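You operate a simulated robot arm through the tools that you are given. There is no shell and no other tool. Be economical: measure what you need, move in short steps, check, and stop when the job is done.

Carry out the task below with a simulated robot arm. There is one attempt and no reset: what you move stays moved.

TASK
Put the closed purple housing on the top of the dark bench away on the back row of the long table. Open the upper drawer, take the blue cloth and put it in the inside of the upper drawer, then shut the drawer. Fetch the white gauge and set it in the big black tote. Take the purple cloth on the top of the loading table and put it away on the shelf under the dark bench. Take the purple ring from the top of the loading table and leave it on the fourth far wall shelf from the bottom. Stack the little carton labelled "29 pcs" from the top of the loading table on top of the little carton marked "26 pcs". Put the short grey housing in the black slotted tote. Any order will do.
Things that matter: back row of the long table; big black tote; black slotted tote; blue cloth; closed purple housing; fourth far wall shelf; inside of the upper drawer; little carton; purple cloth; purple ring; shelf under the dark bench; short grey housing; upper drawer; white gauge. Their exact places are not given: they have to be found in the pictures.

The check looks at the end state, three seconds after you hand in, the way a careful person would. Anything else that was tipped, shoved, dropped, spilled or broken makes it a failure. Flat cloth is picked up by pressing the open fingertips on it (5 to 10 N) and closing them slowly along it; thin cloth reads only 2 to 8 mm in the jaws.

THE ROBOT
A 7-joint arm with a fingered hand on a trunk, on a base that drives. Base frame: it is fixed to the floor where the robot stands at the start and does not move with it; the origin is under the middle of the robot, x ahead of it, y to its left, z up; the surface under the hand at the start is at about z = 900. Units: mm, rad, N and s.
Its first joint turns from -2.897 to 2.897 rad. Places, roughly: back row of the long table (18x148 cm) [7480, 4660, 840]; big black tote (60x40x23 cm) [3400, -900, 1000]; black slotted tote (40x32x18 cm) [7700, 2600, 900]; blue cloth (10x6x3 cm) [800, -300, 900]; closed purple housing (12x12x7 cm) [800, -100, 900]; fourth far wall shelf [8700, -4300, 1300]; inside of the upper drawer [400, 1000, 700]; little carton [7250, -1750, 1000]; purple cloth (6x5x3 cm) [7300, -1800, 900]; purple ring (6x6x3 cm) [7400, -1900, 900]; shelf under the dark bench [1200, -300, 400]; short grey housing [7750, -1750, 750]; upper drawer [500, 1000, 700]; white gauge [7500, -1750, 1000]. Payload 4 kg.
The TCP is the grasp point between the finger pads, 30 mm short of the fingertips. In the tool frame z runs along the fingers and y along their closing line. The gripper opens to 104 mm. The gripper's body begins 35 mm behind the TCP. The gripper is a hand of 4 fingers: y runs from the thumb to the fingers, the wrist lies at [-15, -113, -190] in the tool frame.
Orientation is that of the tool frame in the base frame, as [roll, pitch, yaw] about the fixed x, y, z axes, in that order (R = Rz(yaw) Ry(pitch) Rx(roll)). With the fingers straight down and the wrist toward the robot, the tool's x, y and z point along [0, 1, 0], [1, 0, 0] and [0, 0, -1] of the base frame.

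THE INTERFACE
- The arm moves only by the tool send_rows. Its argument "rows" is one flat list of numbers, 6 for each row, row after row: the shift along the tool's x, y, z in mm, then the turn, a rotation vector about the tool's x, y, z in rad. In form: [tx, ty, tz, wx, wy, wz, tx, ty, tz, wx, wy, wz, ...]. A call has 1 to 8 rows; each row is the pose to reach, as a shift and turn from the pose commanded when the call began, along the tool's axes at that moment. A row lasts 0.2 s, in which the tool goes at most 50 mm and 0.15 rad; a call with a longer step from one row to the next is refused whole. Where a pose cannot be reached the arm comes as near as it can. A force on the tool above 40 N (or 10 N above the force at the start of the call, whichever is more), or a blocked arm, ends the call early, and 0.2 s more pass. In this call time passes only in rows, and 0.2 s behind the last. It gives the time, the measured TCP pose, the force on the tool (base axes), the opening and the grip force at its end, in the units of the frame above (readings bear some noise), with the torque about the TCP (base axes, N m) and any sound that the robot's microphone picked up.
- Cameras (640 x 400 px; columns grow to the right, rows downward): "scene" is now at [327.7, 228, 1235.8]; the picture's right is [0.30, -0.95, -0.00], its down [-0.48, -0.15, -0.87] and it looks along [0.83, 0.26, -0.50] (base axes); focal length 214 px, centre (320, 200). "wrist" rides on the gripper at [61, -92, -130] in the tool frame; the picture's right is [-0.81, 0.28, -0.52], its down [-0.53, -0.71, 0.46] and it looks along [-0.24, 0.64, 0.72] (tool axes); focal length 275 px, centre (320, 200).
- grab_frame(camera): a new picture of that camera. It takes no simulated time.
- roll_base(legs): drives the robot by 1 to 6 legs, each [ahead, left, turn to the left] in mm, mm and rad, along the robot's own axes; the way and the turn of a leg run together, so that a leg with both is an arc; at most 1500 mm and 3.142 rad a leg. The arm and the cameras ride along, it lands a little off, and it stops where it bumps. It gives what a move gives.
- curl_fingers(index, middle, ring, thumb_bend, thumb_turn): sets how far each is bent, from 0 (flat) to 1 (curled in); at 0.3 the hand is open as for a grip, at 0.7 the pads meet at the TCP. One left out holds its place. A second passes; each finger stops where it meets its share of the squeeze, and holds until it gets a number again. It is the only way to open and close the hand. It gives what a move gives, with no picture; readings hold the bend of each and the force on the fingers (four entries, about 0 where the hand has none), thumb and palm. thumb_turn goes from beside the hand (0) to across from the fingers (1), as for a grip.
- aim_head(pan, tilt): turns the head with the scene camera to pan (to the left, within 2.496 rad either way) and tilt (down, from -0.506 to 1.204), counted from straight ahead of the robot. It gives what a move gives.
- probe_pixels(camera, pixels): there is no depth. For up to 12 entries [column, row, z] of the newest picture of that camera ("zoom" is the newest enlarged one), the place [x, y] in the base frame at which the ray of that pixel passes the height z, good to about 2 mm. It takes no simulated time.
- inspect(camera, box): a new picture of the part [left, top, right, bottom] of that camera's present view, enlarged. It takes no simulated time.
- close_job(): hands the job in; it is judged then, once.

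Work in short steps. Measure before you move; look again where a grasp or a placing could have gone wrong, and mend it. You have 322 turns and 198 pictures in all, those below and enlarged ones among them. Open the gripper and draw the arm clear of the work before you hand the job in, unless the task says otherwise; then end with one line.

The tools are called after "Emit:" as name(argument=value, ...) on one line, values as JSON. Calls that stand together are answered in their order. send_rows: Moves the arm, as the interface text tells. Its arguments: {"type":"object","properties":{"rows":{"type":"array","items":{"type":"number"}}},"required":["rows"]} The other tools are called the same way: curl_fingers (index, middle, ring, thumb_bend, thumb_turn) moves the fingers one by one; roll_base (legs) drives the base; aim_head (pan, tilt) turns the head that bears the scene camera; grab_frame (camera) takes a picture; probe_pixels (camera, pixels) gives the place at which the rays of pixels pass given heights; inspect (camera, box) takes an enlarged picture of a part of a camera's view; close_job () hands the job in.

At the start:

```text
time_s: 0.0
ee_pos: [721.1, 152.9, 1189.0]
ee_rot: [-3.14, 0.0, 1.57]
wrist_force: [-0.4, 0.0, 0.0]
ft_torque: [0.0, -0.01, 0.0]
finger_gap: 103.7
grasp_force: 0.1
shape: jaw
bend: [0.3, 0.3, 0.3, 0.3, 0.98]
finger forces: [0.0, 0.1, 0.1, 0.0, 0.0, 0.0]
robot x, y, heading: [3.3, 0.1, 0.002]
head pan, tilt: [0.305, 0.525]
```

scene: 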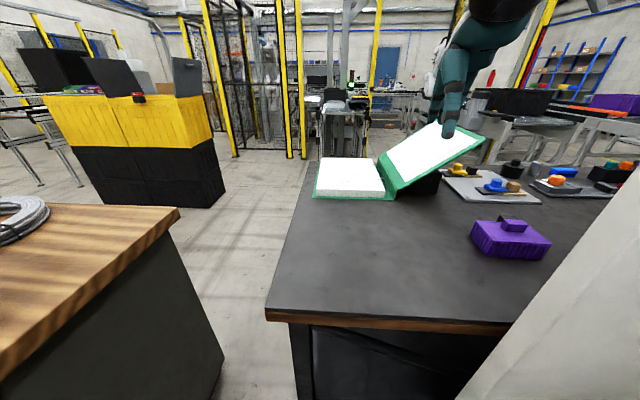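
wrist: 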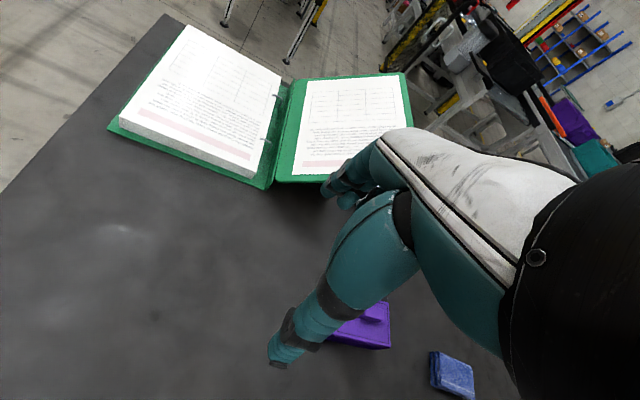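

The purple housing is at about (510,238) in the scene picture and the blue cloth at (450,372) in the wrist picture. I turn the head to the right and down to see the bench better.

Emit:
aim_head(pan=-0.35, tilt=0.6)

Emit:
grab_frame(camera="scene")

Emit:
aim_head(pan=1.4, tilt=0.7)

Emit:
grab_frame(camera="scene")

```text
time_s: 1.0
ee_pos: [720.7, 151.5, 1189.2]
ee_rot: [3.14, -0.001, 1.571]
wrist_force: [-0.2, -0.4, -0.4]
ft_torque: [-0.01, -0.01, -0.01]
finger_gap: 103.7
grasp_force: 0.1
shape: jaw
bend: [0.3, 0.3, 0.3, 0.3, 0.98]
finger forces: [0.0, 0.0, 0.1, 0.0, 0.1, 0.1]
robot x, y, heading: [3.7, -0.7, -0.002]
head pan, tilt: [-0.351, 0.6]
```

```text
195 pictures are left
```

scene: 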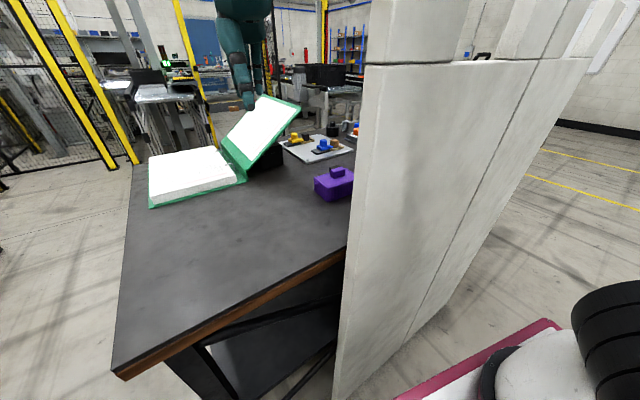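

```text
time_s: 2.8
ee_pos: [720.8, 151.7, 1188.9]
ee_rot: [-3.141, -0.001, 1.57]
wrist_force: [0.4, 0.0, 0.0]
ft_torque: [0.0, 0.02, 0.02]
finger_gap: 103.6
grasp_force: 0.0
shape: jaw
bend: [0.3, 0.3, 0.3, 0.3, 0.98]
finger forces: [0.0, 0.1, 0.0, 0.0, 0.0, 0.1]
robot x, y, heading: [0.2, 0.2, -0.0]
head pan, tilt: [1.4, 0.7]
```

```text
194 pictures are left
```

scene: 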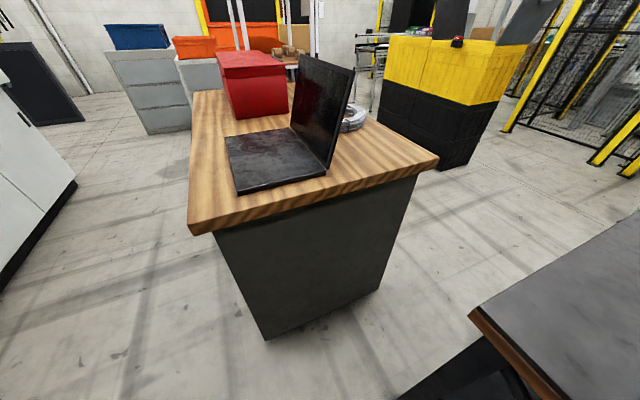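

The head sees the wooden desk with a laptop at (270,150); a grey panel hid the blue cloth side. I probe camera rays and look straight ahead-down and right to learn what the panel is.

Emit:
probe_pixels(camera="scene", pixels=[[320, 200, 900], [320, 200, 700], [100, 200, 900], [100, 200, 700], [187, 232, 900], [438, 160, 900], [190, 92, 900], [225, 235, 800], [270, 338, 0], [470, 310, 900]])

Emit:
aim_head(pan=-1.0, tilt=0.5)

Emit:
grab_frame(camera="scene")

Emit:
probe_pixels(camera="scene", pixels=[[320, 200, 900], [320, 200, 700], [100, 200, 900], [100, 200, 700]])

```text
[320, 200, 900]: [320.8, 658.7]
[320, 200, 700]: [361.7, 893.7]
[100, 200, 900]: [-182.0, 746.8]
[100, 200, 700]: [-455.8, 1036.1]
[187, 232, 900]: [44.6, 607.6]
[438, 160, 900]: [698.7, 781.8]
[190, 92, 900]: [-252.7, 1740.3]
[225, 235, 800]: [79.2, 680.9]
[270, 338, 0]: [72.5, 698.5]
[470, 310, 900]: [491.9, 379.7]
```

```text
time_s: 5.0
ee_pos: [721.6, 151.8, 1188.2]
ee_rot: [-3.139, -0.001, 1.57]
wrist_force: [-1.0, -0.9, 0.2]
ft_torque: [-0.02, -0.01, -0.05]
finger_gap: 103.7
grasp_force: 0.1
shape: jaw
bend: [0.3, 0.3, 0.3, 0.3, 0.98]
finger forces: [0.0, 0.1, 0.0, 0.0, 0.0, 0.0]
robot x, y, heading: [0.6, 1.2, -0.001]
head pan, tilt: [-1.0, 0.499]
```

```text
193 pictures are left
```

scene: 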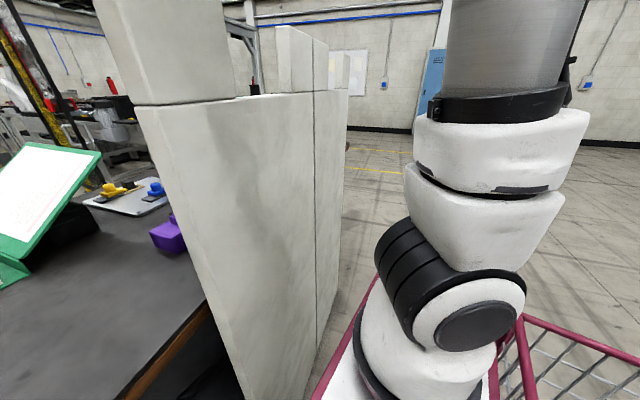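

```text
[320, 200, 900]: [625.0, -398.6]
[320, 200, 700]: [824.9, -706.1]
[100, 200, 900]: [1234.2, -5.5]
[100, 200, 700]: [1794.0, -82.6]
```

The camera parallax places a concrete partition at about x≈580–660 from y≈20 down to −585, in front of the bench. I look ahead and probe the bench's extents, then other directions for a map.

Emit:
aim_head(pan=0.0, tilt=0.35)

Emit:
grab_frame(camera="scene")

Emit:
probe_pixels(camera="scene", pixels=[[100, 280, 900], [150, 160, 900], [262, 150, 900], [420, 230, 900], [330, 130, 900], [320, 100, 900], [400, 130, 900]])

Emit:
aim_head(pan=0.7, tilt=0.35)

Emit:
grab_frame(camera="scene")

```text
time_s: 6.3
ee_pos: [722.1, 151.0, 1190.1]
ee_rot: [-3.141, 0.0, 1.573]
wrist_force: [0.0, -0.2, 0.5]
ft_torque: [-0.01, 0.0, 0.02]
finger_gap: 103.9
grasp_force: 0.1
shape: jaw
bend: [0.3, 0.3, 0.3, 0.3, 0.98]
finger forces: [0.0, 0.0, 0.1, 0.0, 0.0, 0.0]
robot x, y, heading: [-1.5, 0.2, 0.001]
head pan, tilt: [0.0, 0.351]
```

```text
192 pictures are left
```

scene: 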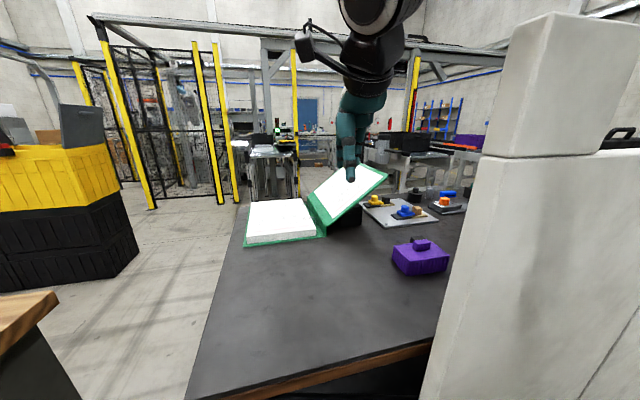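

```text
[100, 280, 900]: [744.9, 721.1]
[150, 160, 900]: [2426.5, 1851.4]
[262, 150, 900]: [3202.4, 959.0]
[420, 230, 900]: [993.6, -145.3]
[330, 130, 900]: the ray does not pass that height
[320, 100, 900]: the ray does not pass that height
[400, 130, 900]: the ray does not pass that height
```

```text
time_s: 7.3
ee_pos: [722.0, 151.1, 1189.0]
ee_rot: [-3.141, 0.0, 1.572]
wrist_force: [0.1, 0.5, 0.1]
ft_torque: [-0.01, 0.01, 0.01]
finger_gap: 103.5
grasp_force: 0.1
shape: jaw
bend: [0.3, 0.3, 0.3, 0.3, 0.98]
finger forces: [0.0, 0.0, 0.0, 0.0, 0.1, 0.1]
robot x, y, heading: [3.5, 2.4, -0.001]
head pan, tilt: [0.7, 0.351]
```

```text
191 pictures are left
```

scene: 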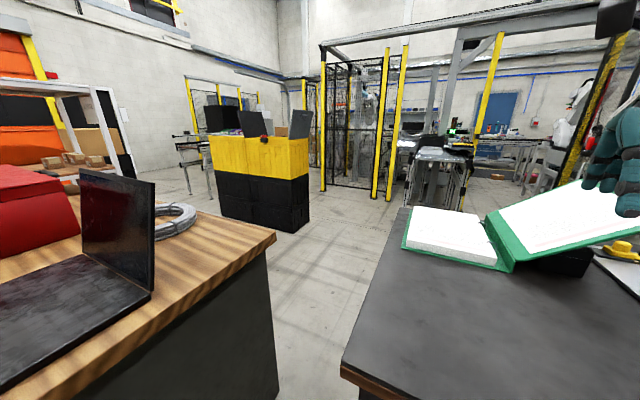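

I probe the bench corner pixels and floor points in this newest picture.

Emit:
probe_pixels(camera="scene", pixels=[[342, 366, 900], [405, 207, 900], [277, 236, 900], [180, 208, 900], [220, 215, 0], [292, 232, 0], [310, 202, 0], [408, 210, 0], [470, 212, 0], [325, 190, 0], [390, 200, 0]])

Emit:
aim_head(pan=0.15, tilt=0.1)

Emit:
grab_frame(camera="scene")

Emit:
aim_head(pan=2.0, tilt=0.5)

Emit:
grab_frame(camera="scene")

```text
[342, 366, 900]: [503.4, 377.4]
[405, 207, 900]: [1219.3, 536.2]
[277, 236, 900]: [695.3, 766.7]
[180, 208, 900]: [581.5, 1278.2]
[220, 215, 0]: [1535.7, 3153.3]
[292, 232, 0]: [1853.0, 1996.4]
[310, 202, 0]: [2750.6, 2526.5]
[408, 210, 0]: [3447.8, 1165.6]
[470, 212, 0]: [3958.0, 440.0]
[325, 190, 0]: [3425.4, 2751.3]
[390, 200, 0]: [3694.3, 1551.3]
```

```text
time_s: 8.3
ee_pos: [721.4, 152.1, 1189.9]
ee_rot: [3.142, 0.0, 1.572]
wrist_force: [-0.3, 0.4, 0.3]
ft_torque: [0.02, -0.03, 0.01]
finger_gap: 103.5
grasp_force: 0.2
shape: jaw
bend: [0.3, 0.3, 0.3, 0.3, 0.98]
finger forces: [0.0, 0.0, 0.0, 0.0, 0.1, 0.0]
robot x, y, heading: [2.6, 2.0, -0.005]
head pan, tilt: [0.15, 0.099]
```

```text
190 pictures are left
```

scene: 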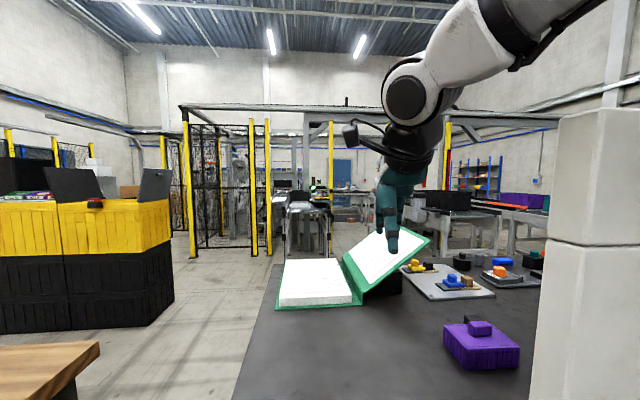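

```text
time_s: 10.2
ee_pos: [720.9, 151.9, 1189.4]
ee_rot: [-3.141, 0.0, 1.57]
wrist_force: [-0.4, 0.1, -0.3]
ft_torque: [0.0, 0.01, -0.02]
finger_gap: 103.7
grasp_force: 0.0
shape: jaw
bend: [0.3, 0.3, 0.3, 0.3, 0.98]
finger forces: [0.1, 0.0, 0.1, 0.1, 0.0, 0.0]
robot x, y, heading: [-1.2, -3.8, -0.003]
head pan, tilt: [2.0, 0.499]
```

```text
189 pictures are left
```

scene: 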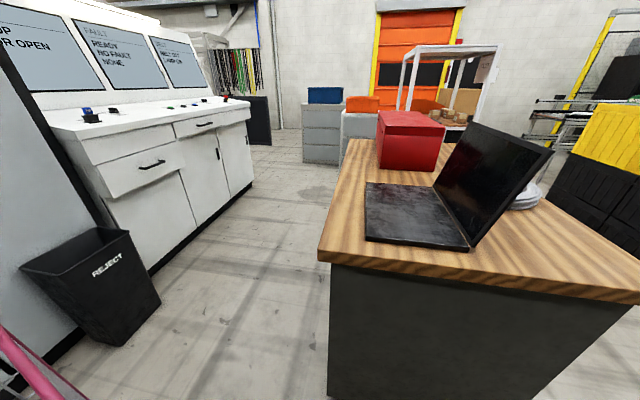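

The wall behind hides the cloth. I turn the hand clockwise by 1.2 rad about its own axis in free air so that the wrist camera looks along the back of the wall.

Emit:
send_rows(rows=[0, 0, 0, 0, 0, 0.15, 0, 0, 0, 0, 0, 0.3, 0, 0, 0, 0, 0, 0.45, 0, 0, 0, 0, 0, 0.6, 0, 0, 0, 0, 0, 0.75, 0, 0, 0, 0, 0, 0.9, 0, 0, 0, 0, 0, 1.05, 0, 0, 0, 0, 0, 1.2])

Emit:
grab_frame(camera="wrist")

```text
time_s: 11.9
ee_pos: [720.7, 151.9, 1189.5]
ee_rot: [-3.14, 0.001, 0.367]
wrist_force: [-0.9, 0.0, -0.3]
ft_torque: [0.04, -0.04, -0.02]
finger_gap: 103.6
grasp_force: 0.0
shape: jaw
bend: [0.3, 0.3, 0.3, 0.3, 0.98]
finger forces: [0.1, 0.0, 0.1, 0.1, 0.0, 0.0]
robot x, y, heading: [1.7, -2.0, 0.005]
head pan, tilt: [2.0, 0.499]
```

```text
188 pictures are left
```

wrist: 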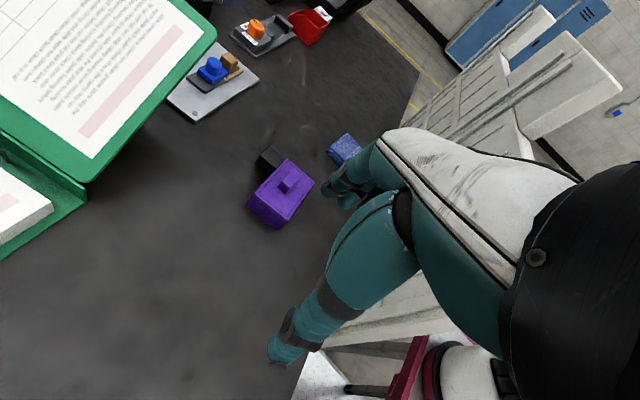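

The cloth is at (343,150), the housing at (280,195), and behind the housing something dark at (268,160). The wall top is at (560,100). I enlarge and probe.

Emit:
probe_pixels(camera="wrist", pixels=[[343, 152, 920], [276, 226, 900], [248, 200, 900], [314, 183, 970], [288, 160, 970], [288, 180, 985], [268, 160, 950], [418, 75, 900], [362, 10, 900], [405, 130, 900], [210, 90, 900]])

Emit:
inspect(camera="wrist", box=[200, 60, 440, 240])

Emit:
inspect(camera="wrist", box=[340, 0, 640, 190])

```text
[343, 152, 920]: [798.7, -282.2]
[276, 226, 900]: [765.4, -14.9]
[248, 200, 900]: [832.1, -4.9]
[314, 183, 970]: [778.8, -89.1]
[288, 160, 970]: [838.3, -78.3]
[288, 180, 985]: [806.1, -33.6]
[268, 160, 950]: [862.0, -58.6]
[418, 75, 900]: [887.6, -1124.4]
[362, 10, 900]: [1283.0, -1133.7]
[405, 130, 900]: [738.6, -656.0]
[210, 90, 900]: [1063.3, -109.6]
```

```text
2.22 times, centred on (320, 150) of wrist
```

zoom: 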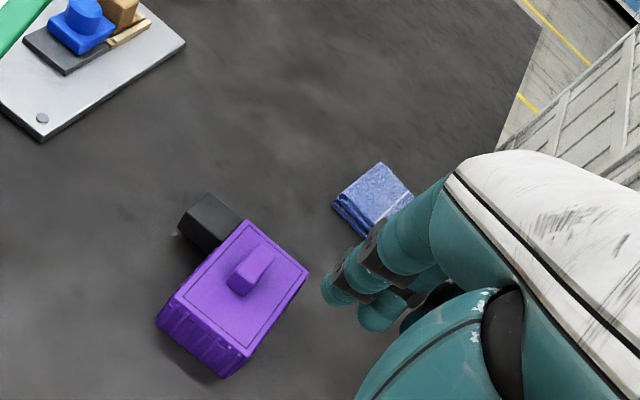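

```text
2.11 times, centred on (490, 95) of wrist
```

zoom: 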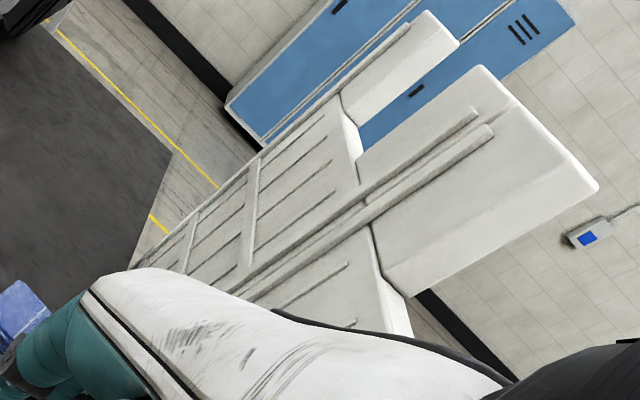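

I probe the rays to the wall's cap tops to get their heights, and the housing's outline at plausible heights.

Emit:
probe_pixels(camera="wrist", pixels=[[623, 88, 1250], [623, 88, 1300], [623, 88, 1350], [568, 32, 1300], [568, 32, 1250], [556, 20, 1250], [556, 20, 1300], [510, 70, 1200], [510, 70, 1150], [533, 143, 1200]])

Emit:
inspect(camera="wrist", box=[230, 130, 370, 240])

```text
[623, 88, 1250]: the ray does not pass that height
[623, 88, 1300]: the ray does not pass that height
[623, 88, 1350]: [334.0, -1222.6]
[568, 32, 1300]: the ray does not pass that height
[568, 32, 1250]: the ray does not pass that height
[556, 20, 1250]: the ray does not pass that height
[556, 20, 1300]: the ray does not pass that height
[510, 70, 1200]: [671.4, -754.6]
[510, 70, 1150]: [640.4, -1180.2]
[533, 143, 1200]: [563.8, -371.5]
```

```text
3.64 times, centred on (300, 185) of wrist
```

zoom: 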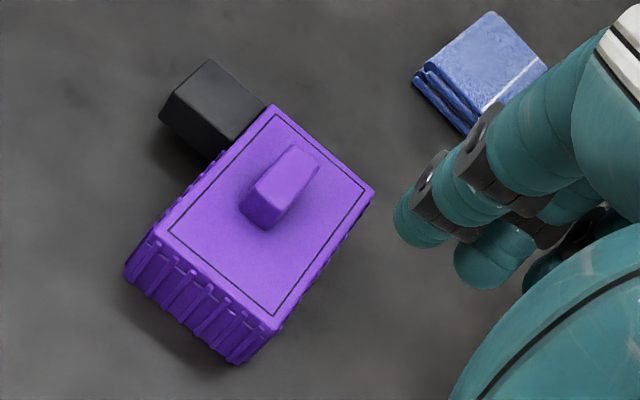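

The wall caps reach about 1340 and the gaps about 1216. I look at the arm's elbow to judge how it would clear the wall.

Emit:
aim_head(pan=-0.7, tilt=-0.3)

Emit:
grab_frame(camera="scene")

Emit:
aim_head(pan=-1.6, tilt=0.3)

Emit:
grab_frame(camera="scene")

```text
time_s: 14.3
ee_pos: [720.5, 151.5, 1190.4]
ee_rot: [-3.141, -0.001, 0.371]
wrist_force: [0.0, 0.0, -0.9]
ft_torque: [-0.03, -0.03, 0.01]
finger_gap: 103.6
grasp_force: 0.0
shape: jaw
bend: [0.3, 0.3, 0.3, 0.3, 0.98]
finger forces: [0.1, 0.1, 0.0, 0.0, 0.1, 0.0]
robot x, y, heading: [-0.5, 1.8, 0.0]
head pan, tilt: [-0.7, -0.3]
```

```text
184 pictures are left
```

scene: 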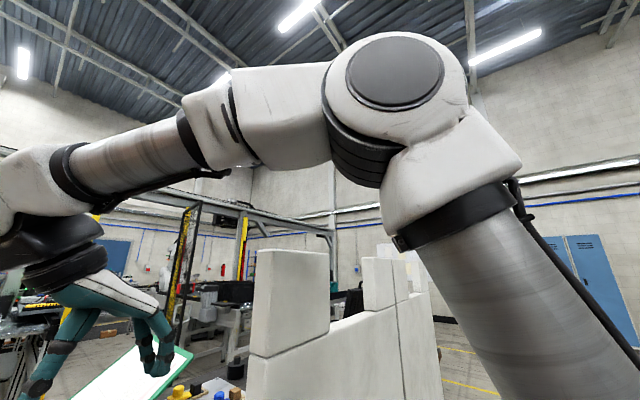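

```text
time_s: 15.6
ee_pos: [721.1, 151.0, 1189.0]
ee_rot: [-3.139, -0.001, 0.373]
wrist_force: [1.0, 0.5, -1.1]
ft_torque: [0.0, -0.03, -0.02]
finger_gap: 103.7
grasp_force: 0.0
shape: jaw
bend: [0.3, 0.3, 0.3, 0.3, 0.98]
finger forces: [0.0, 0.0, 0.0, 0.0, 0.0, 0.0]
robot x, y, heading: [-6.1, -2.9, -0.003]
head pan, tilt: [-1.6, 0.3]
```

```text
183 pictures are left
```

scene: 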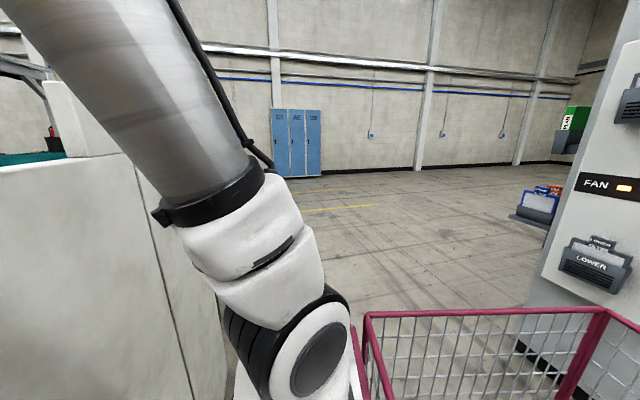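

The arm is a long one, with its elbow high and its base ahead and right of the robot's middle. I look down at the robot's own footprint and basket.

Emit:
aim_head(pan=-1.0, tilt=1.2)

Emit:
grab_frame(camera="scene")

Emit:
probe_pixels(camera="scene", pixels=[[320, 200, 700], [320, 200, 0], [100, 200, 700], [100, 200, 0], [320, 380, 700], [320, 380, 0]])

Emit:
aim_head(pan=0.9, tilt=1.2)

Emit:
grab_frame(camera="scene")

```text
time_s: 16.8
ee_pos: [721.1, 151.2, 1188.9]
ee_rot: [3.141, 0.0, 0.371]
wrist_force: [0.1, -0.5, -0.9]
ft_torque: [0.0, 0.01, 0.05]
finger_gap: 103.7
grasp_force: 0.0
shape: jaw
bend: [0.3, 0.3, 0.3, 0.3, 0.98]
finger forces: [0.1, 0.0, 0.0, 0.0, 0.0, 0.0]
robot x, y, heading: [3.1, -2.0, 0.003]
head pan, tilt: [-1.0, 1.201]
```

```text
182 pictures are left
```

scene: 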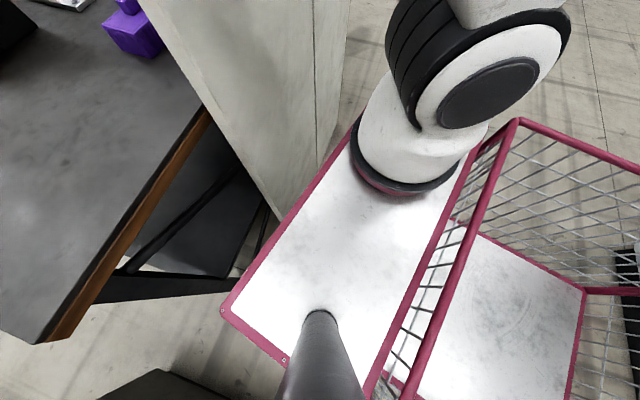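

```text
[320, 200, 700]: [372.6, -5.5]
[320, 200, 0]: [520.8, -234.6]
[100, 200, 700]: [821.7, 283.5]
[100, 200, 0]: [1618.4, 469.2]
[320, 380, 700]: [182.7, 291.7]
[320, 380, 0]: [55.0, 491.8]
```

```text
time_s: 18.6
ee_pos: [721.2, 152.4, 1189.6]
ee_rot: [3.141, 0.002, 0.371]
wrist_force: [-0.4, 0.1, -0.1]
ft_torque: [-0.02, 0.02, 0.02]
finger_gap: 103.9
grasp_force: 0.0
shape: jaw
bend: [0.3, 0.3, 0.3, 0.3, 0.98]
finger forces: [0.1, 0.0, 0.0, 0.0, 0.0, 0.0]
robot x, y, heading: [-1.8, -0.8, -0.001]
head pan, tilt: [0.901, 1.201]
```

```text
181 pictures are left
```

scene: 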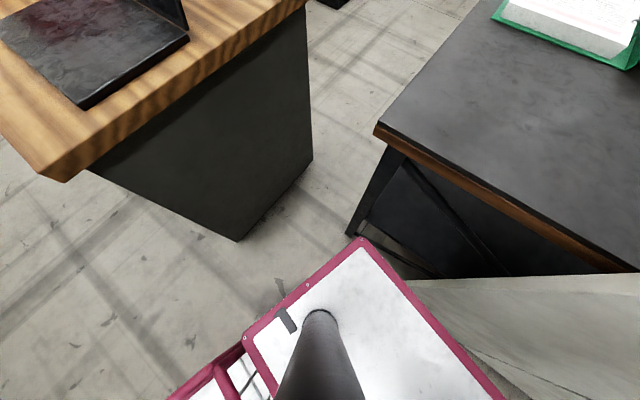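

The robot is a cart of roughly ±456 × ±285 mm with the arm at the front right and a basket behind; the wall at x≈576 blocks the near side, so I'll work from the far side. First I raise the hand by 300 mm above the wall caps.

Emit:
send_rows(rows=[0, 0, -50, 0, 0, 0, 0, 0, -100, 0, 0, 0, 0, 0, -150, 0, 0, 0, 0, 0, -200, 0, 0, 0, 0, 0, -250, 0, 0, 0, 0, 0, -300, 0, 0, 0])

Emit:
aim_head(pan=-2.2, tilt=0.4)

Emit:
grab_frame(camera="scene")

```text
time_s: 20.0
ee_pos: [720.5, 151.1, 1414.0]
ee_rot: [-3.141, -0.001, 0.374]
wrist_force: [0.2, 0.0, 0.0]
ft_torque: [0.0, -0.02, 0.06]
finger_gap: 103.9
grasp_force: 0.1
shape: jaw
bend: [0.3, 0.3, 0.3, 0.3, 0.97]
finger forces: [0.1, 0.1, 0.0, 0.1, 0.0, 0.0]
out of reach, approached as far as the arm can: row 5, 6
robot x, y, heading: [-2.7, -0.8, 0.001]
head pan, tilt: [0.901, 1.201]
```

```text
time_s: 22.7
ee_pos: [720.4, 150.4, 1413.7]
ee_rot: [3.141, -0.001, 0.373]
wrist_force: [-0.1, -0.3, 0.4]
ft_torque: [0.02, 0.02, 0.03]
finger_gap: 103.8
grasp_force: 0.0
shape: jaw
bend: [0.3, 0.3, 0.3, 0.3, 0.97]
finger forces: [0.0, 0.1, 0.0, 0.0, 0.0, 0.0]
robot x, y, heading: [1.2, -1.4, -0.002]
head pan, tilt: [-2.201, 0.4]
```

```text
180 pictures are left
```

scene: 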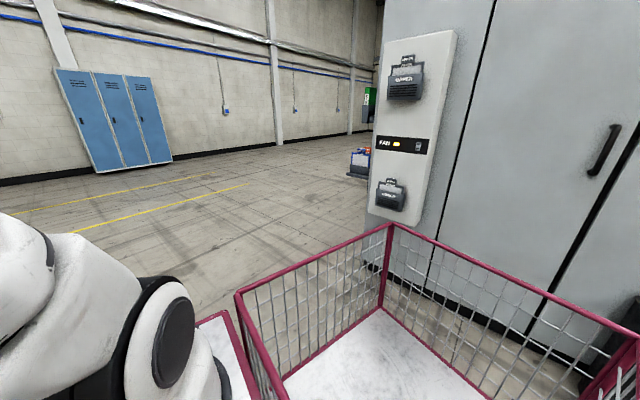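

The way to the right is open floor and behind there are about 600 mm free. I back off 200 mm and strafe right past the wall and bench end.

Emit:
roll_base(legs=[[-200, 0, 0], [0, -1500, 0], [0, -450, 0]])

Emit:
aim_head(pan=0.2, tilt=0.4)

Emit:
grab_frame(camera="scene")

```text
time_s: 33.5
ee_pos: [481.5, -1800.6, 1413.3]
ee_rot: [3.14, -0.002, 0.332]
wrist_force: [0.8, 0.6, -0.9]
ft_torque: [-0.01, -0.01, -0.03]
finger_gap: 104.3
grasp_force: 0.0
shape: jaw
bend: [0.3, 0.3, 0.3, 0.3, 0.97]
finger forces: [0.0, 0.0, 0.0, 0.0, 0.0, 0.0]
robot x, y, heading: [-244.3, -1924.1, -0.041]
head pan, tilt: [-2.201, 0.4]
```

```text
time_s: 35.7
ee_pos: [482.5, -1799.8, 1413.6]
ee_rot: [3.141, -0.002, 0.334]
wrist_force: [0.2, 0.3, -0.7]
ft_torque: [-0.02, 0.02, 0.0]
finger_gap: 103.6
grasp_force: 0.0
shape: jaw
bend: [0.3, 0.3, 0.3, 0.3, 0.97]
finger forces: [0.0, 0.1, 0.0, 0.0, 0.1, 0.0]
robot x, y, heading: [-243.0, -1922.8, -0.036]
head pan, tilt: [0.201, 0.4]
```

```text
179 pictures are left
```

scene: 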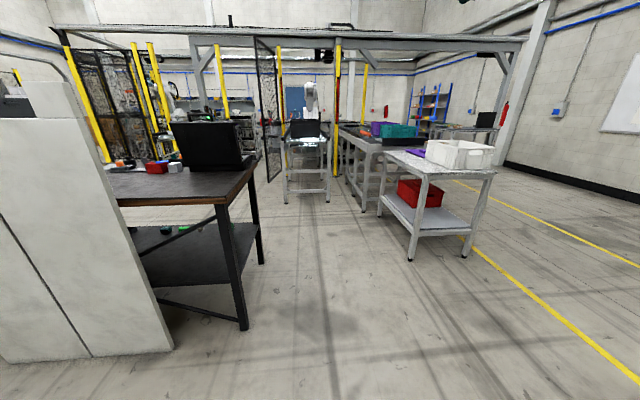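

I see the bench's right end with its shelf and a white-box table ahead. I probe floor points to plan the way around.

Emit:
probe_pixels(camera="scene", pixels=[[243, 330, 0], [262, 263, 0], [410, 260, 0], [465, 258, 0], [380, 215, 0], [172, 350, 0], [285, 203, 0], [328, 200, 0], [363, 211, 0], [222, 203, 900], [253, 170, 900], [140, 260, 400]])

```text
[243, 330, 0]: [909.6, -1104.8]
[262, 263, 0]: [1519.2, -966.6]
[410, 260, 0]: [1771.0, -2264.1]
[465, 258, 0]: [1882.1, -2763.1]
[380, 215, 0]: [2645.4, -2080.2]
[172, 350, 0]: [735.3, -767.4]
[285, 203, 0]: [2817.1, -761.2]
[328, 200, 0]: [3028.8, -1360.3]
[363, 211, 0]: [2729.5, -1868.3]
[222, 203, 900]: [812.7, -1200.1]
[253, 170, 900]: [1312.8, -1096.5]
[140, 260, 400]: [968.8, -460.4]
```

Bench right-end legs are at (910,−1105) and (1519,−967); free floor lies to (2050,−1400). I drive there and turn so the arm side faces the bench's far side.

Emit:
roll_base(legs=[[1150, 200, 0], [1122, 405, 0], [0, 0, -1.29]])

Emit:
aim_head(pan=-2.3, tilt=0.5)

Emit:
grab_frame(camera="scene")

Emit:
aim_head(pan=2.4, tilt=0.4)

Emit:
grab_frame(camera="scene")

```text
time_s: 50.4
ee_pos: [2338.7, -2018.8, 1412.8]
ee_rot: [3.141, -0.002, -0.937]
wrist_force: [0.2, -0.7, -0.4]
ft_torque: [0.01, 0.0, 0.0]
finger_gap: 103.6
grasp_force: 0.0
shape: jaw
bend: [0.3, 0.3, 0.3, 0.3, 0.97]
finger forces: [0.0, 0.1, 0.0, 0.1, 0.0, 0.1]
robot x, y, heading: [2004.8, -1362.7, -1.304]
head pan, tilt: [0.201, 0.4]
```

```text
time_s: 52.7
ee_pos: [2338.3, -2020.2, 1412.6]
ee_rot: [3.141, -0.003, -0.935]
wrist_force: [0.5, -0.1, -1.1]
ft_torque: [-0.03, 0.02, 0.03]
finger_gap: 104.0
grasp_force: 0.0
shape: jaw
bend: [0.3, 0.3, 0.3, 0.3, 0.97]
finger forces: [0.1, 0.1, 0.1, 0.0, 0.0, 0.0]
robot x, y, heading: [2005.7, -1361.9, -1.307]
head pan, tilt: [-2.3, 0.499]
```

```text
178 pictures are left
```

scene: 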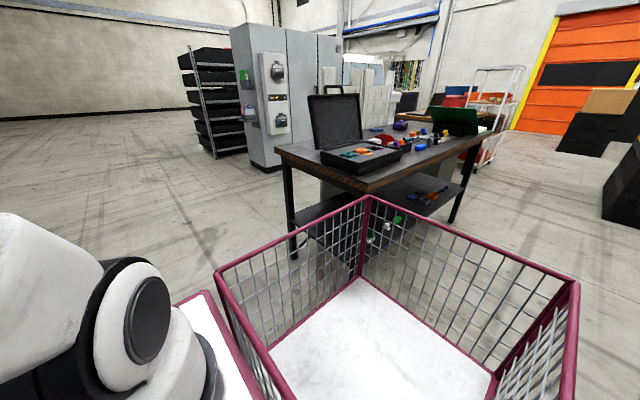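

```text
time_s: 56.4
ee_pos: [2339.5, -2021.5, 1413.0]
ee_rot: [-3.141, -0.001, -0.935]
wrist_force: [-0.2, 0.1, -0.1]
ft_torque: [0.0, -0.02, 0.03]
finger_gap: 104.0
grasp_force: 0.1
shape: jaw
bend: [0.3, 0.3, 0.3, 0.3, 0.97]
finger forces: [0.1, 0.1, 0.0, 0.0, 0.0, 0.0]
robot x, y, heading: [2004.5, -1361.0, -1.311]
head pan, tilt: [2.4, 0.4]
```

```text
177 pictures are left
```

scene: 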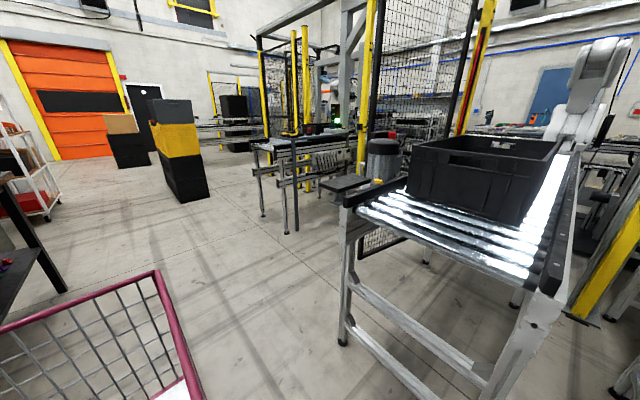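

The far side floor is clear; bench far edge lies just off my right side. I shift left 130 mm and back up along the bench.

Emit:
roll_base(legs=[[0, 130, 0], [-1000, 0, 0], [-600, 0, 0]])

Emit:
aim_head(pan=-1.4, tilt=0.75)

Emit:
grab_frame(camera="scene")

```text
time_s: 65.3
ee_pos: [2048.8, -462.7, 1412.9]
ee_rot: [3.141, -0.002, -0.933]
wrist_force: [0.0, -0.7, 0.7]
ft_torque: [0.0, 0.03, -0.02]
finger_gap: 103.7
grasp_force: 0.0
shape: jaw
bend: [0.3, 0.3, 0.3, 0.3, 0.97]
finger forces: [0.0, 0.0, 0.0, 0.1, 0.1, 0.1]
robot x, y, heading: [1714.0, 196.7, -1.304]
head pan, tilt: [2.4, 0.4]
```

```text
time_s: 68.5
ee_pos: [2048.8, -464.3, 1414.2]
ee_rot: [-3.141, -0.002, -0.931]
wrist_force: [0.0, -0.5, -1.0]
ft_torque: [-0.01, -0.04, 0.02]
finger_gap: 104.1
grasp_force: 0.0
shape: jaw
bend: [0.3, 0.3, 0.3, 0.3, 0.97]
finger forces: [0.1, 0.1, 0.0, 0.0, 0.0, 0.1]
robot x, y, heading: [1713.2, 192.4, -1.304]
head pan, tilt: [-1.4, 0.75]
```

```text
176 pictures are left
```

scene: 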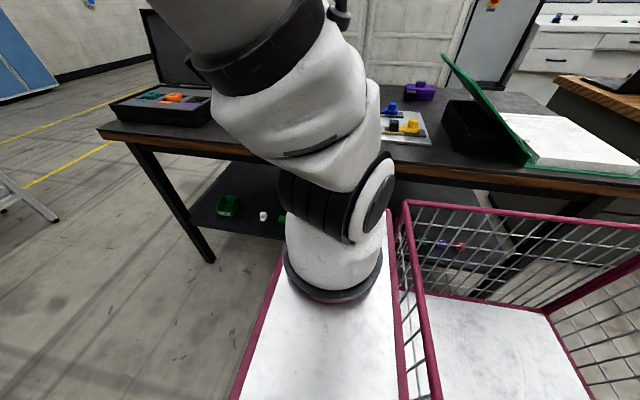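

I probe the bench edge on this side and the objects.

Emit:
probe_pixels(camera="scene", pixels=[[450, 162, 900], [600, 184, 900], [110, 131, 900], [420, 100, 900], [430, 140, 900], [335, 300, 660], [245, 380, 660], [205, 262, 0], [228, 195, 300], [228, 195, 400], [470, 250, 400]])

```text
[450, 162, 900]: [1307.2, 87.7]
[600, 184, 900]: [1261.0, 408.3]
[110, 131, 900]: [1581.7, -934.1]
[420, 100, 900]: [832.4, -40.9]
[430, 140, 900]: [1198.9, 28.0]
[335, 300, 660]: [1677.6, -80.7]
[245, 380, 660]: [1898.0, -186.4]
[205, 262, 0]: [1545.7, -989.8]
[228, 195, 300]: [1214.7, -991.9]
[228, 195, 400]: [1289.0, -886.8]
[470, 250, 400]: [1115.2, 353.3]
```

The bench edge here is at v≈706, my right side about 130 mm off it. I move 60 mm right and begin swinging the arm over toward the bench.

Emit:
roll_base(legs=[[0, -60, 0]])

Emit:
send_rows(rows=[-11, 48, 0, 0, 0, 0.02, -23, 97, 0, 0, 0, 0.04, -35, 145, 0, 0, 0, 0.06, -46, 193, 0, 0, 0, 0.08, -57, 241, 0, 0, 0, 0.1, -69, 290, 0, 0, 0, 0.12, -80, 338, 0, 0, 0, 0.13, -92, 386, 0, 0, 0, 0.13])

```text
time_s: 69.5
ee_pos: [1990.8, -479.7, 1413.3]
ee_rot: [-3.141, -0.003, -0.933]
wrist_force: [-0.3, -0.6, -0.1]
ft_torque: [0.01, -0.03, -0.01]
finger_gap: 103.8
grasp_force: 0.0
shape: jaw
bend: [0.3, 0.3, 0.3, 0.3, 0.97]
finger forces: [0.0, 0.1, 0.0, 0.0, 0.0, 0.0]
robot x, y, heading: [1656.7, 176.2, -1.302]
head pan, tilt: [-1.4, 0.75]
```

```text
refused: row 2 steps farther than a row can; nothing moved
```

The step was marginally long; I shorten it.

Emit:
send_rows(rows=[-11, 47, 0, 0, 0, 0.02, -22, 94, 0, 0, 0, 0.04, -33, 141, 0, 0, 0, 0.06, -44, 188, 0, 0, 0, 0.08, -55, 235, 0, 0, 0, 0.1, -66, 282, 0, 0, 0, 0.12, -77, 329, 0, 0, 0, 0.13, -88, 376, 0, 0, 0, 0.13])

```text
time_s: 71.2
ee_pos: [1634.1, -632.9, 1412.6]
ee_rot: [3.141, -0.002, -1.061]
wrist_force: [0.1, 0.7, 0.0]
ft_torque: [-0.02, 0.0, 0.0]
finger_gap: 104.0
grasp_force: 0.0
shape: jaw
bend: [0.3, 0.3, 0.3, 0.3, 0.97]
finger forces: [0.0, 0.0, 0.0, 0.0, 0.0, 0.0]
robot x, y, heading: [1653.3, 175.1, -1.303]
head pan, tilt: [-1.4, 0.75]
```

Next leg of the swing toward (1250,−613).

Emit:
send_rows(rows=[-25.7, 40.8, 0, 0, 0, 0.02, -51.4, 81.6, 0, 0, 0, 0.04, -77.1, 122.4, 0, 0, 0, 0.06, -102.8, 163.2, 0, 0, 0, 0.08, -128.5, 204, 0, 0, 0, 0.1, -154.2, 244.8, 0, 0, 0, 0.12, -180, 285.6, 0, 0, 0, 0.13, -205, 326, 0, 0, 0, 0.13])

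Emit:
aim_head(pan=-1.5, tilt=0.4)

Emit:
grab_frame(camera="scene")

```text
time_s: 73.0
ee_pos: [1253.2, -611.1, 1414.8]
ee_rot: [3.141, -0.003, -1.191]
wrist_force: [0.3, 0.1, 0.0]
ft_torque: [0.01, 0.02, -0.04]
finger_gap: 104.2
grasp_force: 0.1
shape: jaw
bend: [0.3, 0.3, 0.3, 0.3, 0.97]
finger forces: [0.1, 0.0, 0.1, 0.1, 0.0, 0.0]
robot x, y, heading: [1654.8, 177.5, -1.301]
head pan, tilt: [-1.4, 0.75]
```

```text
time_s: 73.9
ee_pos: [1251.8, -608.9, 1412.8]
ee_rot: [-3.141, -0.003, -1.194]
wrist_force: [0.0, 0.2, -0.1]
ft_torque: [0.0, 0.03, 0.03]
finger_gap: 103.9
grasp_force: 0.0
shape: jaw
bend: [0.3, 0.3, 0.3, 0.3, 0.97]
finger forces: [0.1, 0.0, 0.0, 0.0, 0.1, 0.0]
robot x, y, heading: [1656.5, 174.8, -1.309]
head pan, tilt: [-1.499, 0.4]
```

```text
175 pictures are left
```

scene: 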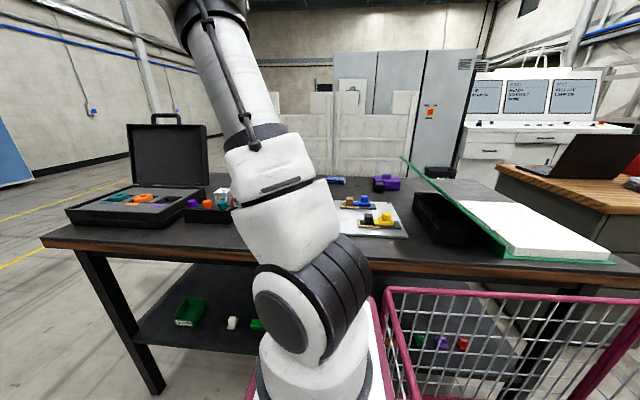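

Clear view: the cloth is at (335,180) and the housing at (385,183) with nothing close to the cloth. I move further over the bench while lowering a bit.

Emit:
send_rows(rows=[-39.7, 22.7, 8.6, 0, 0, 0.02, -79.4, 45.4, 17.2, 0, 0, 0.04, -119, 68, 25.8, 0, 0, 0.06, -158.8, 90.8, 34.4, 0, 0, 0.08, -198.5, 113.5, 43, 0, 0, 0.1, -238, 136, 51.6, 0, 0, 0.12, -278, 159, 60, 0, 0, 0.13])

Emit:
grab_frame(camera="wrist")

Emit:
probe_pixels(camera="scene", pixels=[[335, 184, 900], [327, 184, 900], [347, 184, 900]])

```text
time_s: 75.5
ee_pos: [1001.4, -413.8, 1353.9]
ee_rot: [3.14, -0.002, -1.32]
wrist_force: [0.1, -0.9, 0.1]
ft_torque: [0.02, 0.07, -0.02]
finger_gap: 103.8
grasp_force: 0.1
shape: jaw
bend: [0.3, 0.3, 0.3, 0.3, 0.97]
finger forces: [0.0, 0.0, 0.0, 0.1, 0.0, 0.0]
robot x, y, heading: [1658.5, 173.3, -1.306]
head pan, tilt: [-1.499, 0.4]
```

```text
174 pictures are left
```

wrist: 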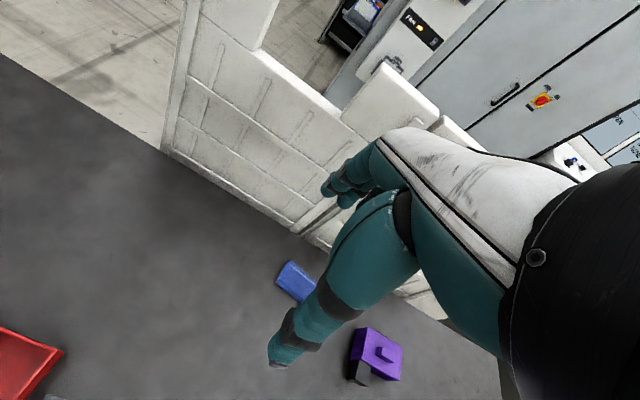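

```text
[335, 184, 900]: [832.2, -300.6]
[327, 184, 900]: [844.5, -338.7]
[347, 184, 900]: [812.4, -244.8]
```

I enlarge the cloth in the wrist view to find its corners and direction.

Emit:
inspect(camera="wrist", box=[250, 240, 420, 390])

```text
2.67 times, centred on (335, 315) of wrist
```

zoom: 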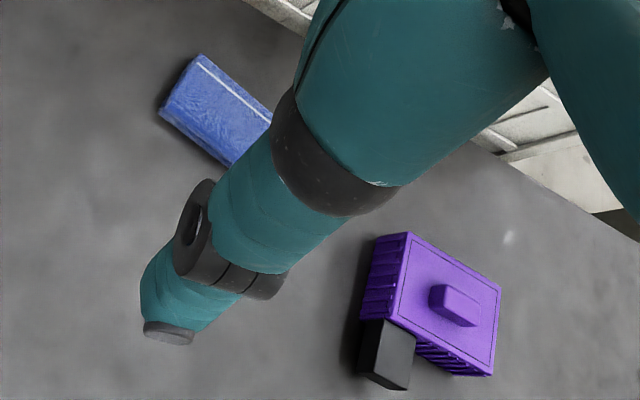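

Emit:
probe_pixels(camera="zoom", pixels=[[200, 55, 928], [165, 108, 928], [272, 115, 928], [160, 115, 900], [235, 165, 915], [408, 232, 962], [500, 287, 962], [490, 372, 962], [390, 318, 962], [360, 385, 900]])

```text
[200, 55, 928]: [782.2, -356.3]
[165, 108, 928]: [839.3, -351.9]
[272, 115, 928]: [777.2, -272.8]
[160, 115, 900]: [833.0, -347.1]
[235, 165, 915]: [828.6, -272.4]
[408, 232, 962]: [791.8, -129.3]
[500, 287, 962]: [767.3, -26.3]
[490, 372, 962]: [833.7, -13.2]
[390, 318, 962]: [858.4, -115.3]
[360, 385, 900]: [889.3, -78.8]
```

The cloth spans about x 780–838, y −354…−254 (57 mm across x); the housing is 105×68 mm centred at (813,−71). I move above the cloth at (807,−304) with the closing line across its short side.

Emit:
send_rows(rows=[-22, 23, 36.3, 0, 0, 0.03, -44.3, 46, 72.6, 0, 0, 0.06, -66.4, 69, 109, 0, 0, 0.09, -88.6, 92, 145, 0, 0, 0.12, -110.7, 115, 181, 0, 0, 0.15, -132.9, 138, 218, 0, 0, 0.17, -155, 161, 254, 0, 0, 0.19])

Emit:
grab_frame(camera="wrist")

Emit:
inspect(camera="scene", box=[220, 60, 480, 240])

```text
time_s: 77.1
ee_pos: [807.3, -300.5, 1098.0]
ee_rot: [-3.141, -0.003, -1.513]
wrist_force: [-0.3, -0.7, 0.4]
ft_torque: [0.01, 0.03, 0.03]
finger_gap: 103.9
grasp_force: 0.1
shape: jaw
bend: [0.3, 0.3, 0.3, 0.3, 0.97]
finger forces: [0.0, 0.0, 0.0, 0.0, 0.0, 0.0]
robot x, y, heading: [1655.3, 177.0, -1.3]
head pan, tilt: [-1.499, 0.4]
```

```text
172 pictures are left
```

wrist: 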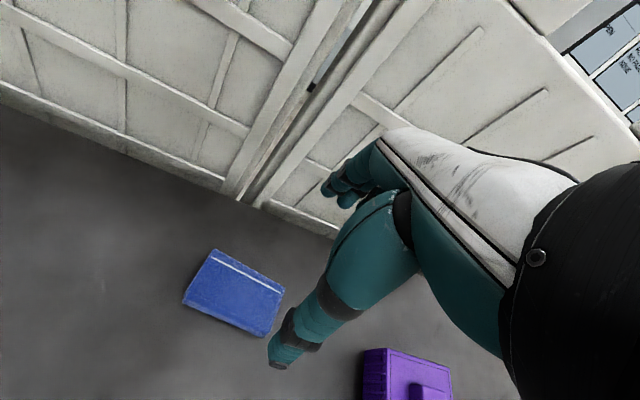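

```text
2.22 times, centred on (350, 150) of scene
```

zoom: 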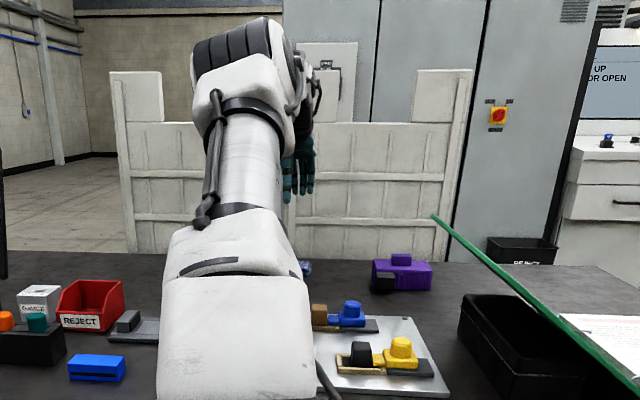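

I re-measure the cloth corners from this closer view.

Emit:
probe_pixels(camera="wrist", pixels=[[212, 249, 928], [284, 290, 928], [262, 333, 928], [187, 298, 928], [235, 196, 900], [85, 132, 900]])

```text
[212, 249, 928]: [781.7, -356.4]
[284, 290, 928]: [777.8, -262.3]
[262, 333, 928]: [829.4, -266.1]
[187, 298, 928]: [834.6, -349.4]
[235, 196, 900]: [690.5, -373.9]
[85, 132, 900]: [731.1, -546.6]
```

Centre is (806,−308), wall base at x≈690, so there is room. I descend to TCP z≈935 with the open hand straddling the cloth.

Emit:
send_rows(rows=[3, 1, 41, 0, 0, 0, 7, 1, 82, 0, 0, 0, 7.5, 1.4, 120, 0, 0, 0, 7.5, 1.4, 145, 0, 0, 0, 7.5, 1.4, 163, 0, 0, 0])

Emit:
grab_frame(camera="wrist")

```text
time_s: 78.3
ee_pos: [806.4, -308.4, 936.6]
ee_rot: [-3.14, -0.002, -1.513]
wrist_force: [0.3, -0.5, -0.4]
ft_torque: [0.0, 0.0, 0.02]
finger_gap: 104.0
grasp_force: 0.0
shape: jaw
bend: [0.3, 0.3, 0.3, 0.3, 0.97]
finger forces: [0.1, 0.0, 0.0, 0.0, 0.1, 0.0]
robot x, y, heading: [1656.2, 181.7, -1.305]
head pan, tilt: [-1.499, 0.4]
```

```text
170 pictures are left
```

wrist: 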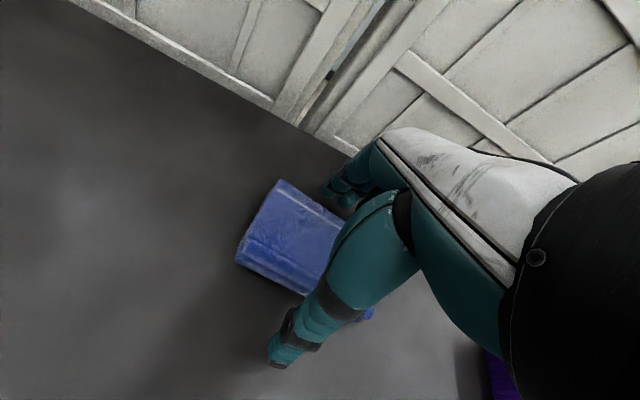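

The fingers and thumb straddle the cloth. I close all fingers evenly.

Emit:
curl_fingers(index=0.6, middle=0.6, ring=0.6, thumb_bend=0.6, thumb_turn=1.0)

Emit:
grab_frame(camera="wrist")

```text
time_s: 79.3
ee_pos: [806.8, -308.2, 936.2]
ee_rot: [3.141, 0.0, -1.512]
wrist_force: [-0.6, 0.0, 1.4]
ft_torque: [0.02, 0.06, 0.01]
finger_gap: 56.0
grasp_force: 15.5
shape: fingers
bend: [0.52, 0.54, 0.54, 0.47, 0.99]
finger forces: [5.4, 6.2, 4.5, 0.1, 14.8, 0.0]
robot x, y, heading: [1652.0, 177.6, -1.302]
head pan, tilt: [-1.499, 0.4]
```

```text
169 pictures are left
```

wrist: 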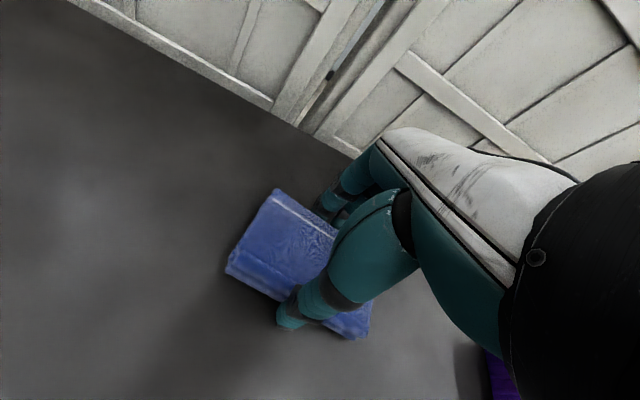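

Gripped at 56 mm with 15.5 N. I lift the cloth straight up 300 mm.

Emit:
send_rows(rows=[0, 0, -30, 0, 0, 0, 0, 0, -75, 0, 0, 0, 0, 0, -120, 0, 0, 0, 0, 0, -165, 0, 0, 0, 0, 0, -210, 0, 0, 0, 0, 0, -255, 0, 0, 0, 0, 0, -300, 0, 0, 0])

Emit:
grab_frame(camera="wrist")

```text
time_s: 80.9
ee_pos: [823.8, -308.4, 1212.5]
ee_rot: [-3.14, -0.002, -1.513]
wrist_force: [0.2, -0.8, -0.1]
ft_torque: [0.04, 0.0, -0.02]
finger_gap: 55.6
grasp_force: 14.8
shape: fingers
bend: [0.52, 0.55, 0.55, 0.47, 0.99]
finger forces: [5.3, 5.1, 4.3, 0.0, 14.7, 0.1]
out of reach, approached as far as the arm can: row 6, 7
robot x, y, heading: [1654.0, 174.4, -1.304]
head pan, tilt: [-1.499, 0.4]
```

```text
168 pictures are left
```

wrist: 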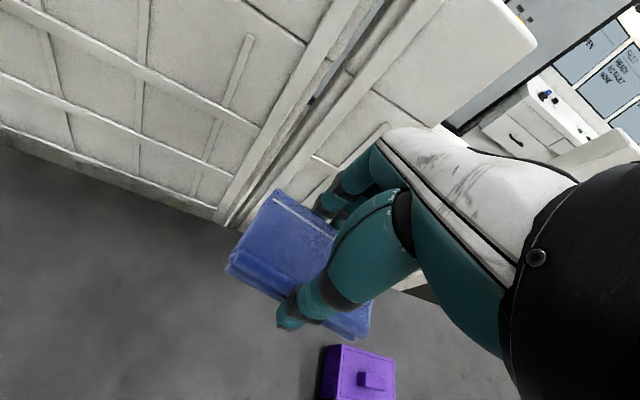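

The cloth hangs in the hand. I draw it back toward the robot by 350 mm and rise a bit.

Emit:
send_rows(rows=[0, -44, -10, 0, 0, 0, 0, -88, -25, 0, 0, 0, 0, -132, -40, 0, 0, 0, 0, -176, -55, 0, 0, 0, 0, -220, -70, 0, 0, 0, 0, -264, -85, 0, 0, 0, 0, -308, -100, 0, 0, 0, 0, -352, -115, 0, 0, 0])

Emit:
aim_head(pan=-2.2, tilt=0.45)

Emit:
grab_frame(camera="scene")

```text
time_s: 82.7
ee_pos: [1174.0, -289.1, 1328.8]
ee_rot: [-3.14, 0.001, -1.514]
wrist_force: [-0.1, 1.1, -0.5]
ft_torque: [0.04, 0.01, 0.01]
finger_gap: 55.6
grasp_force: 14.6
shape: fingers
bend: [0.52, 0.55, 0.55, 0.47, 0.99]
finger forces: [5.2, 4.9, 4.3, 0.0, 14.4, 0.0]
robot x, y, heading: [1656.0, 173.5, -1.312]
head pan, tilt: [-1.499, 0.4]
```

```text
time_s: 83.8
ee_pos: [1174.0, -287.1, 1329.5]
ee_rot: [3.14, -0.002, -1.514]
wrist_force: [-0.3, -0.4, -1.3]
ft_torque: [0.0, 0.01, 0.0]
finger_gap: 55.7
grasp_force: 14.1
shape: fingers
bend: [0.53, 0.55, 0.55, 0.47, 0.99]
finger forces: [5.3, 4.9, 4.2, 0.1, 14.5, 0.1]
robot x, y, heading: [1656.3, 177.8, -1.305]
head pan, tilt: [-2.201, 0.45]
```

```text
167 pictures are left
```

scene: 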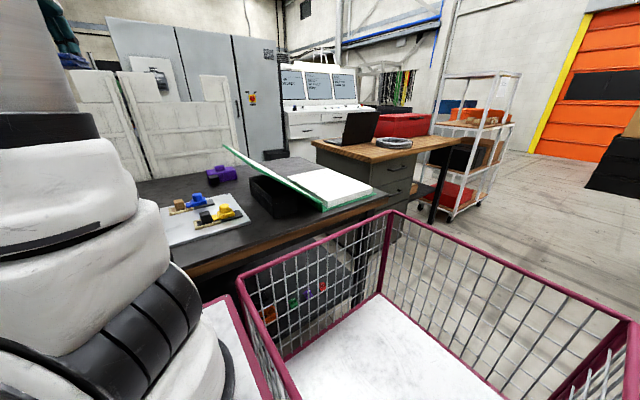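

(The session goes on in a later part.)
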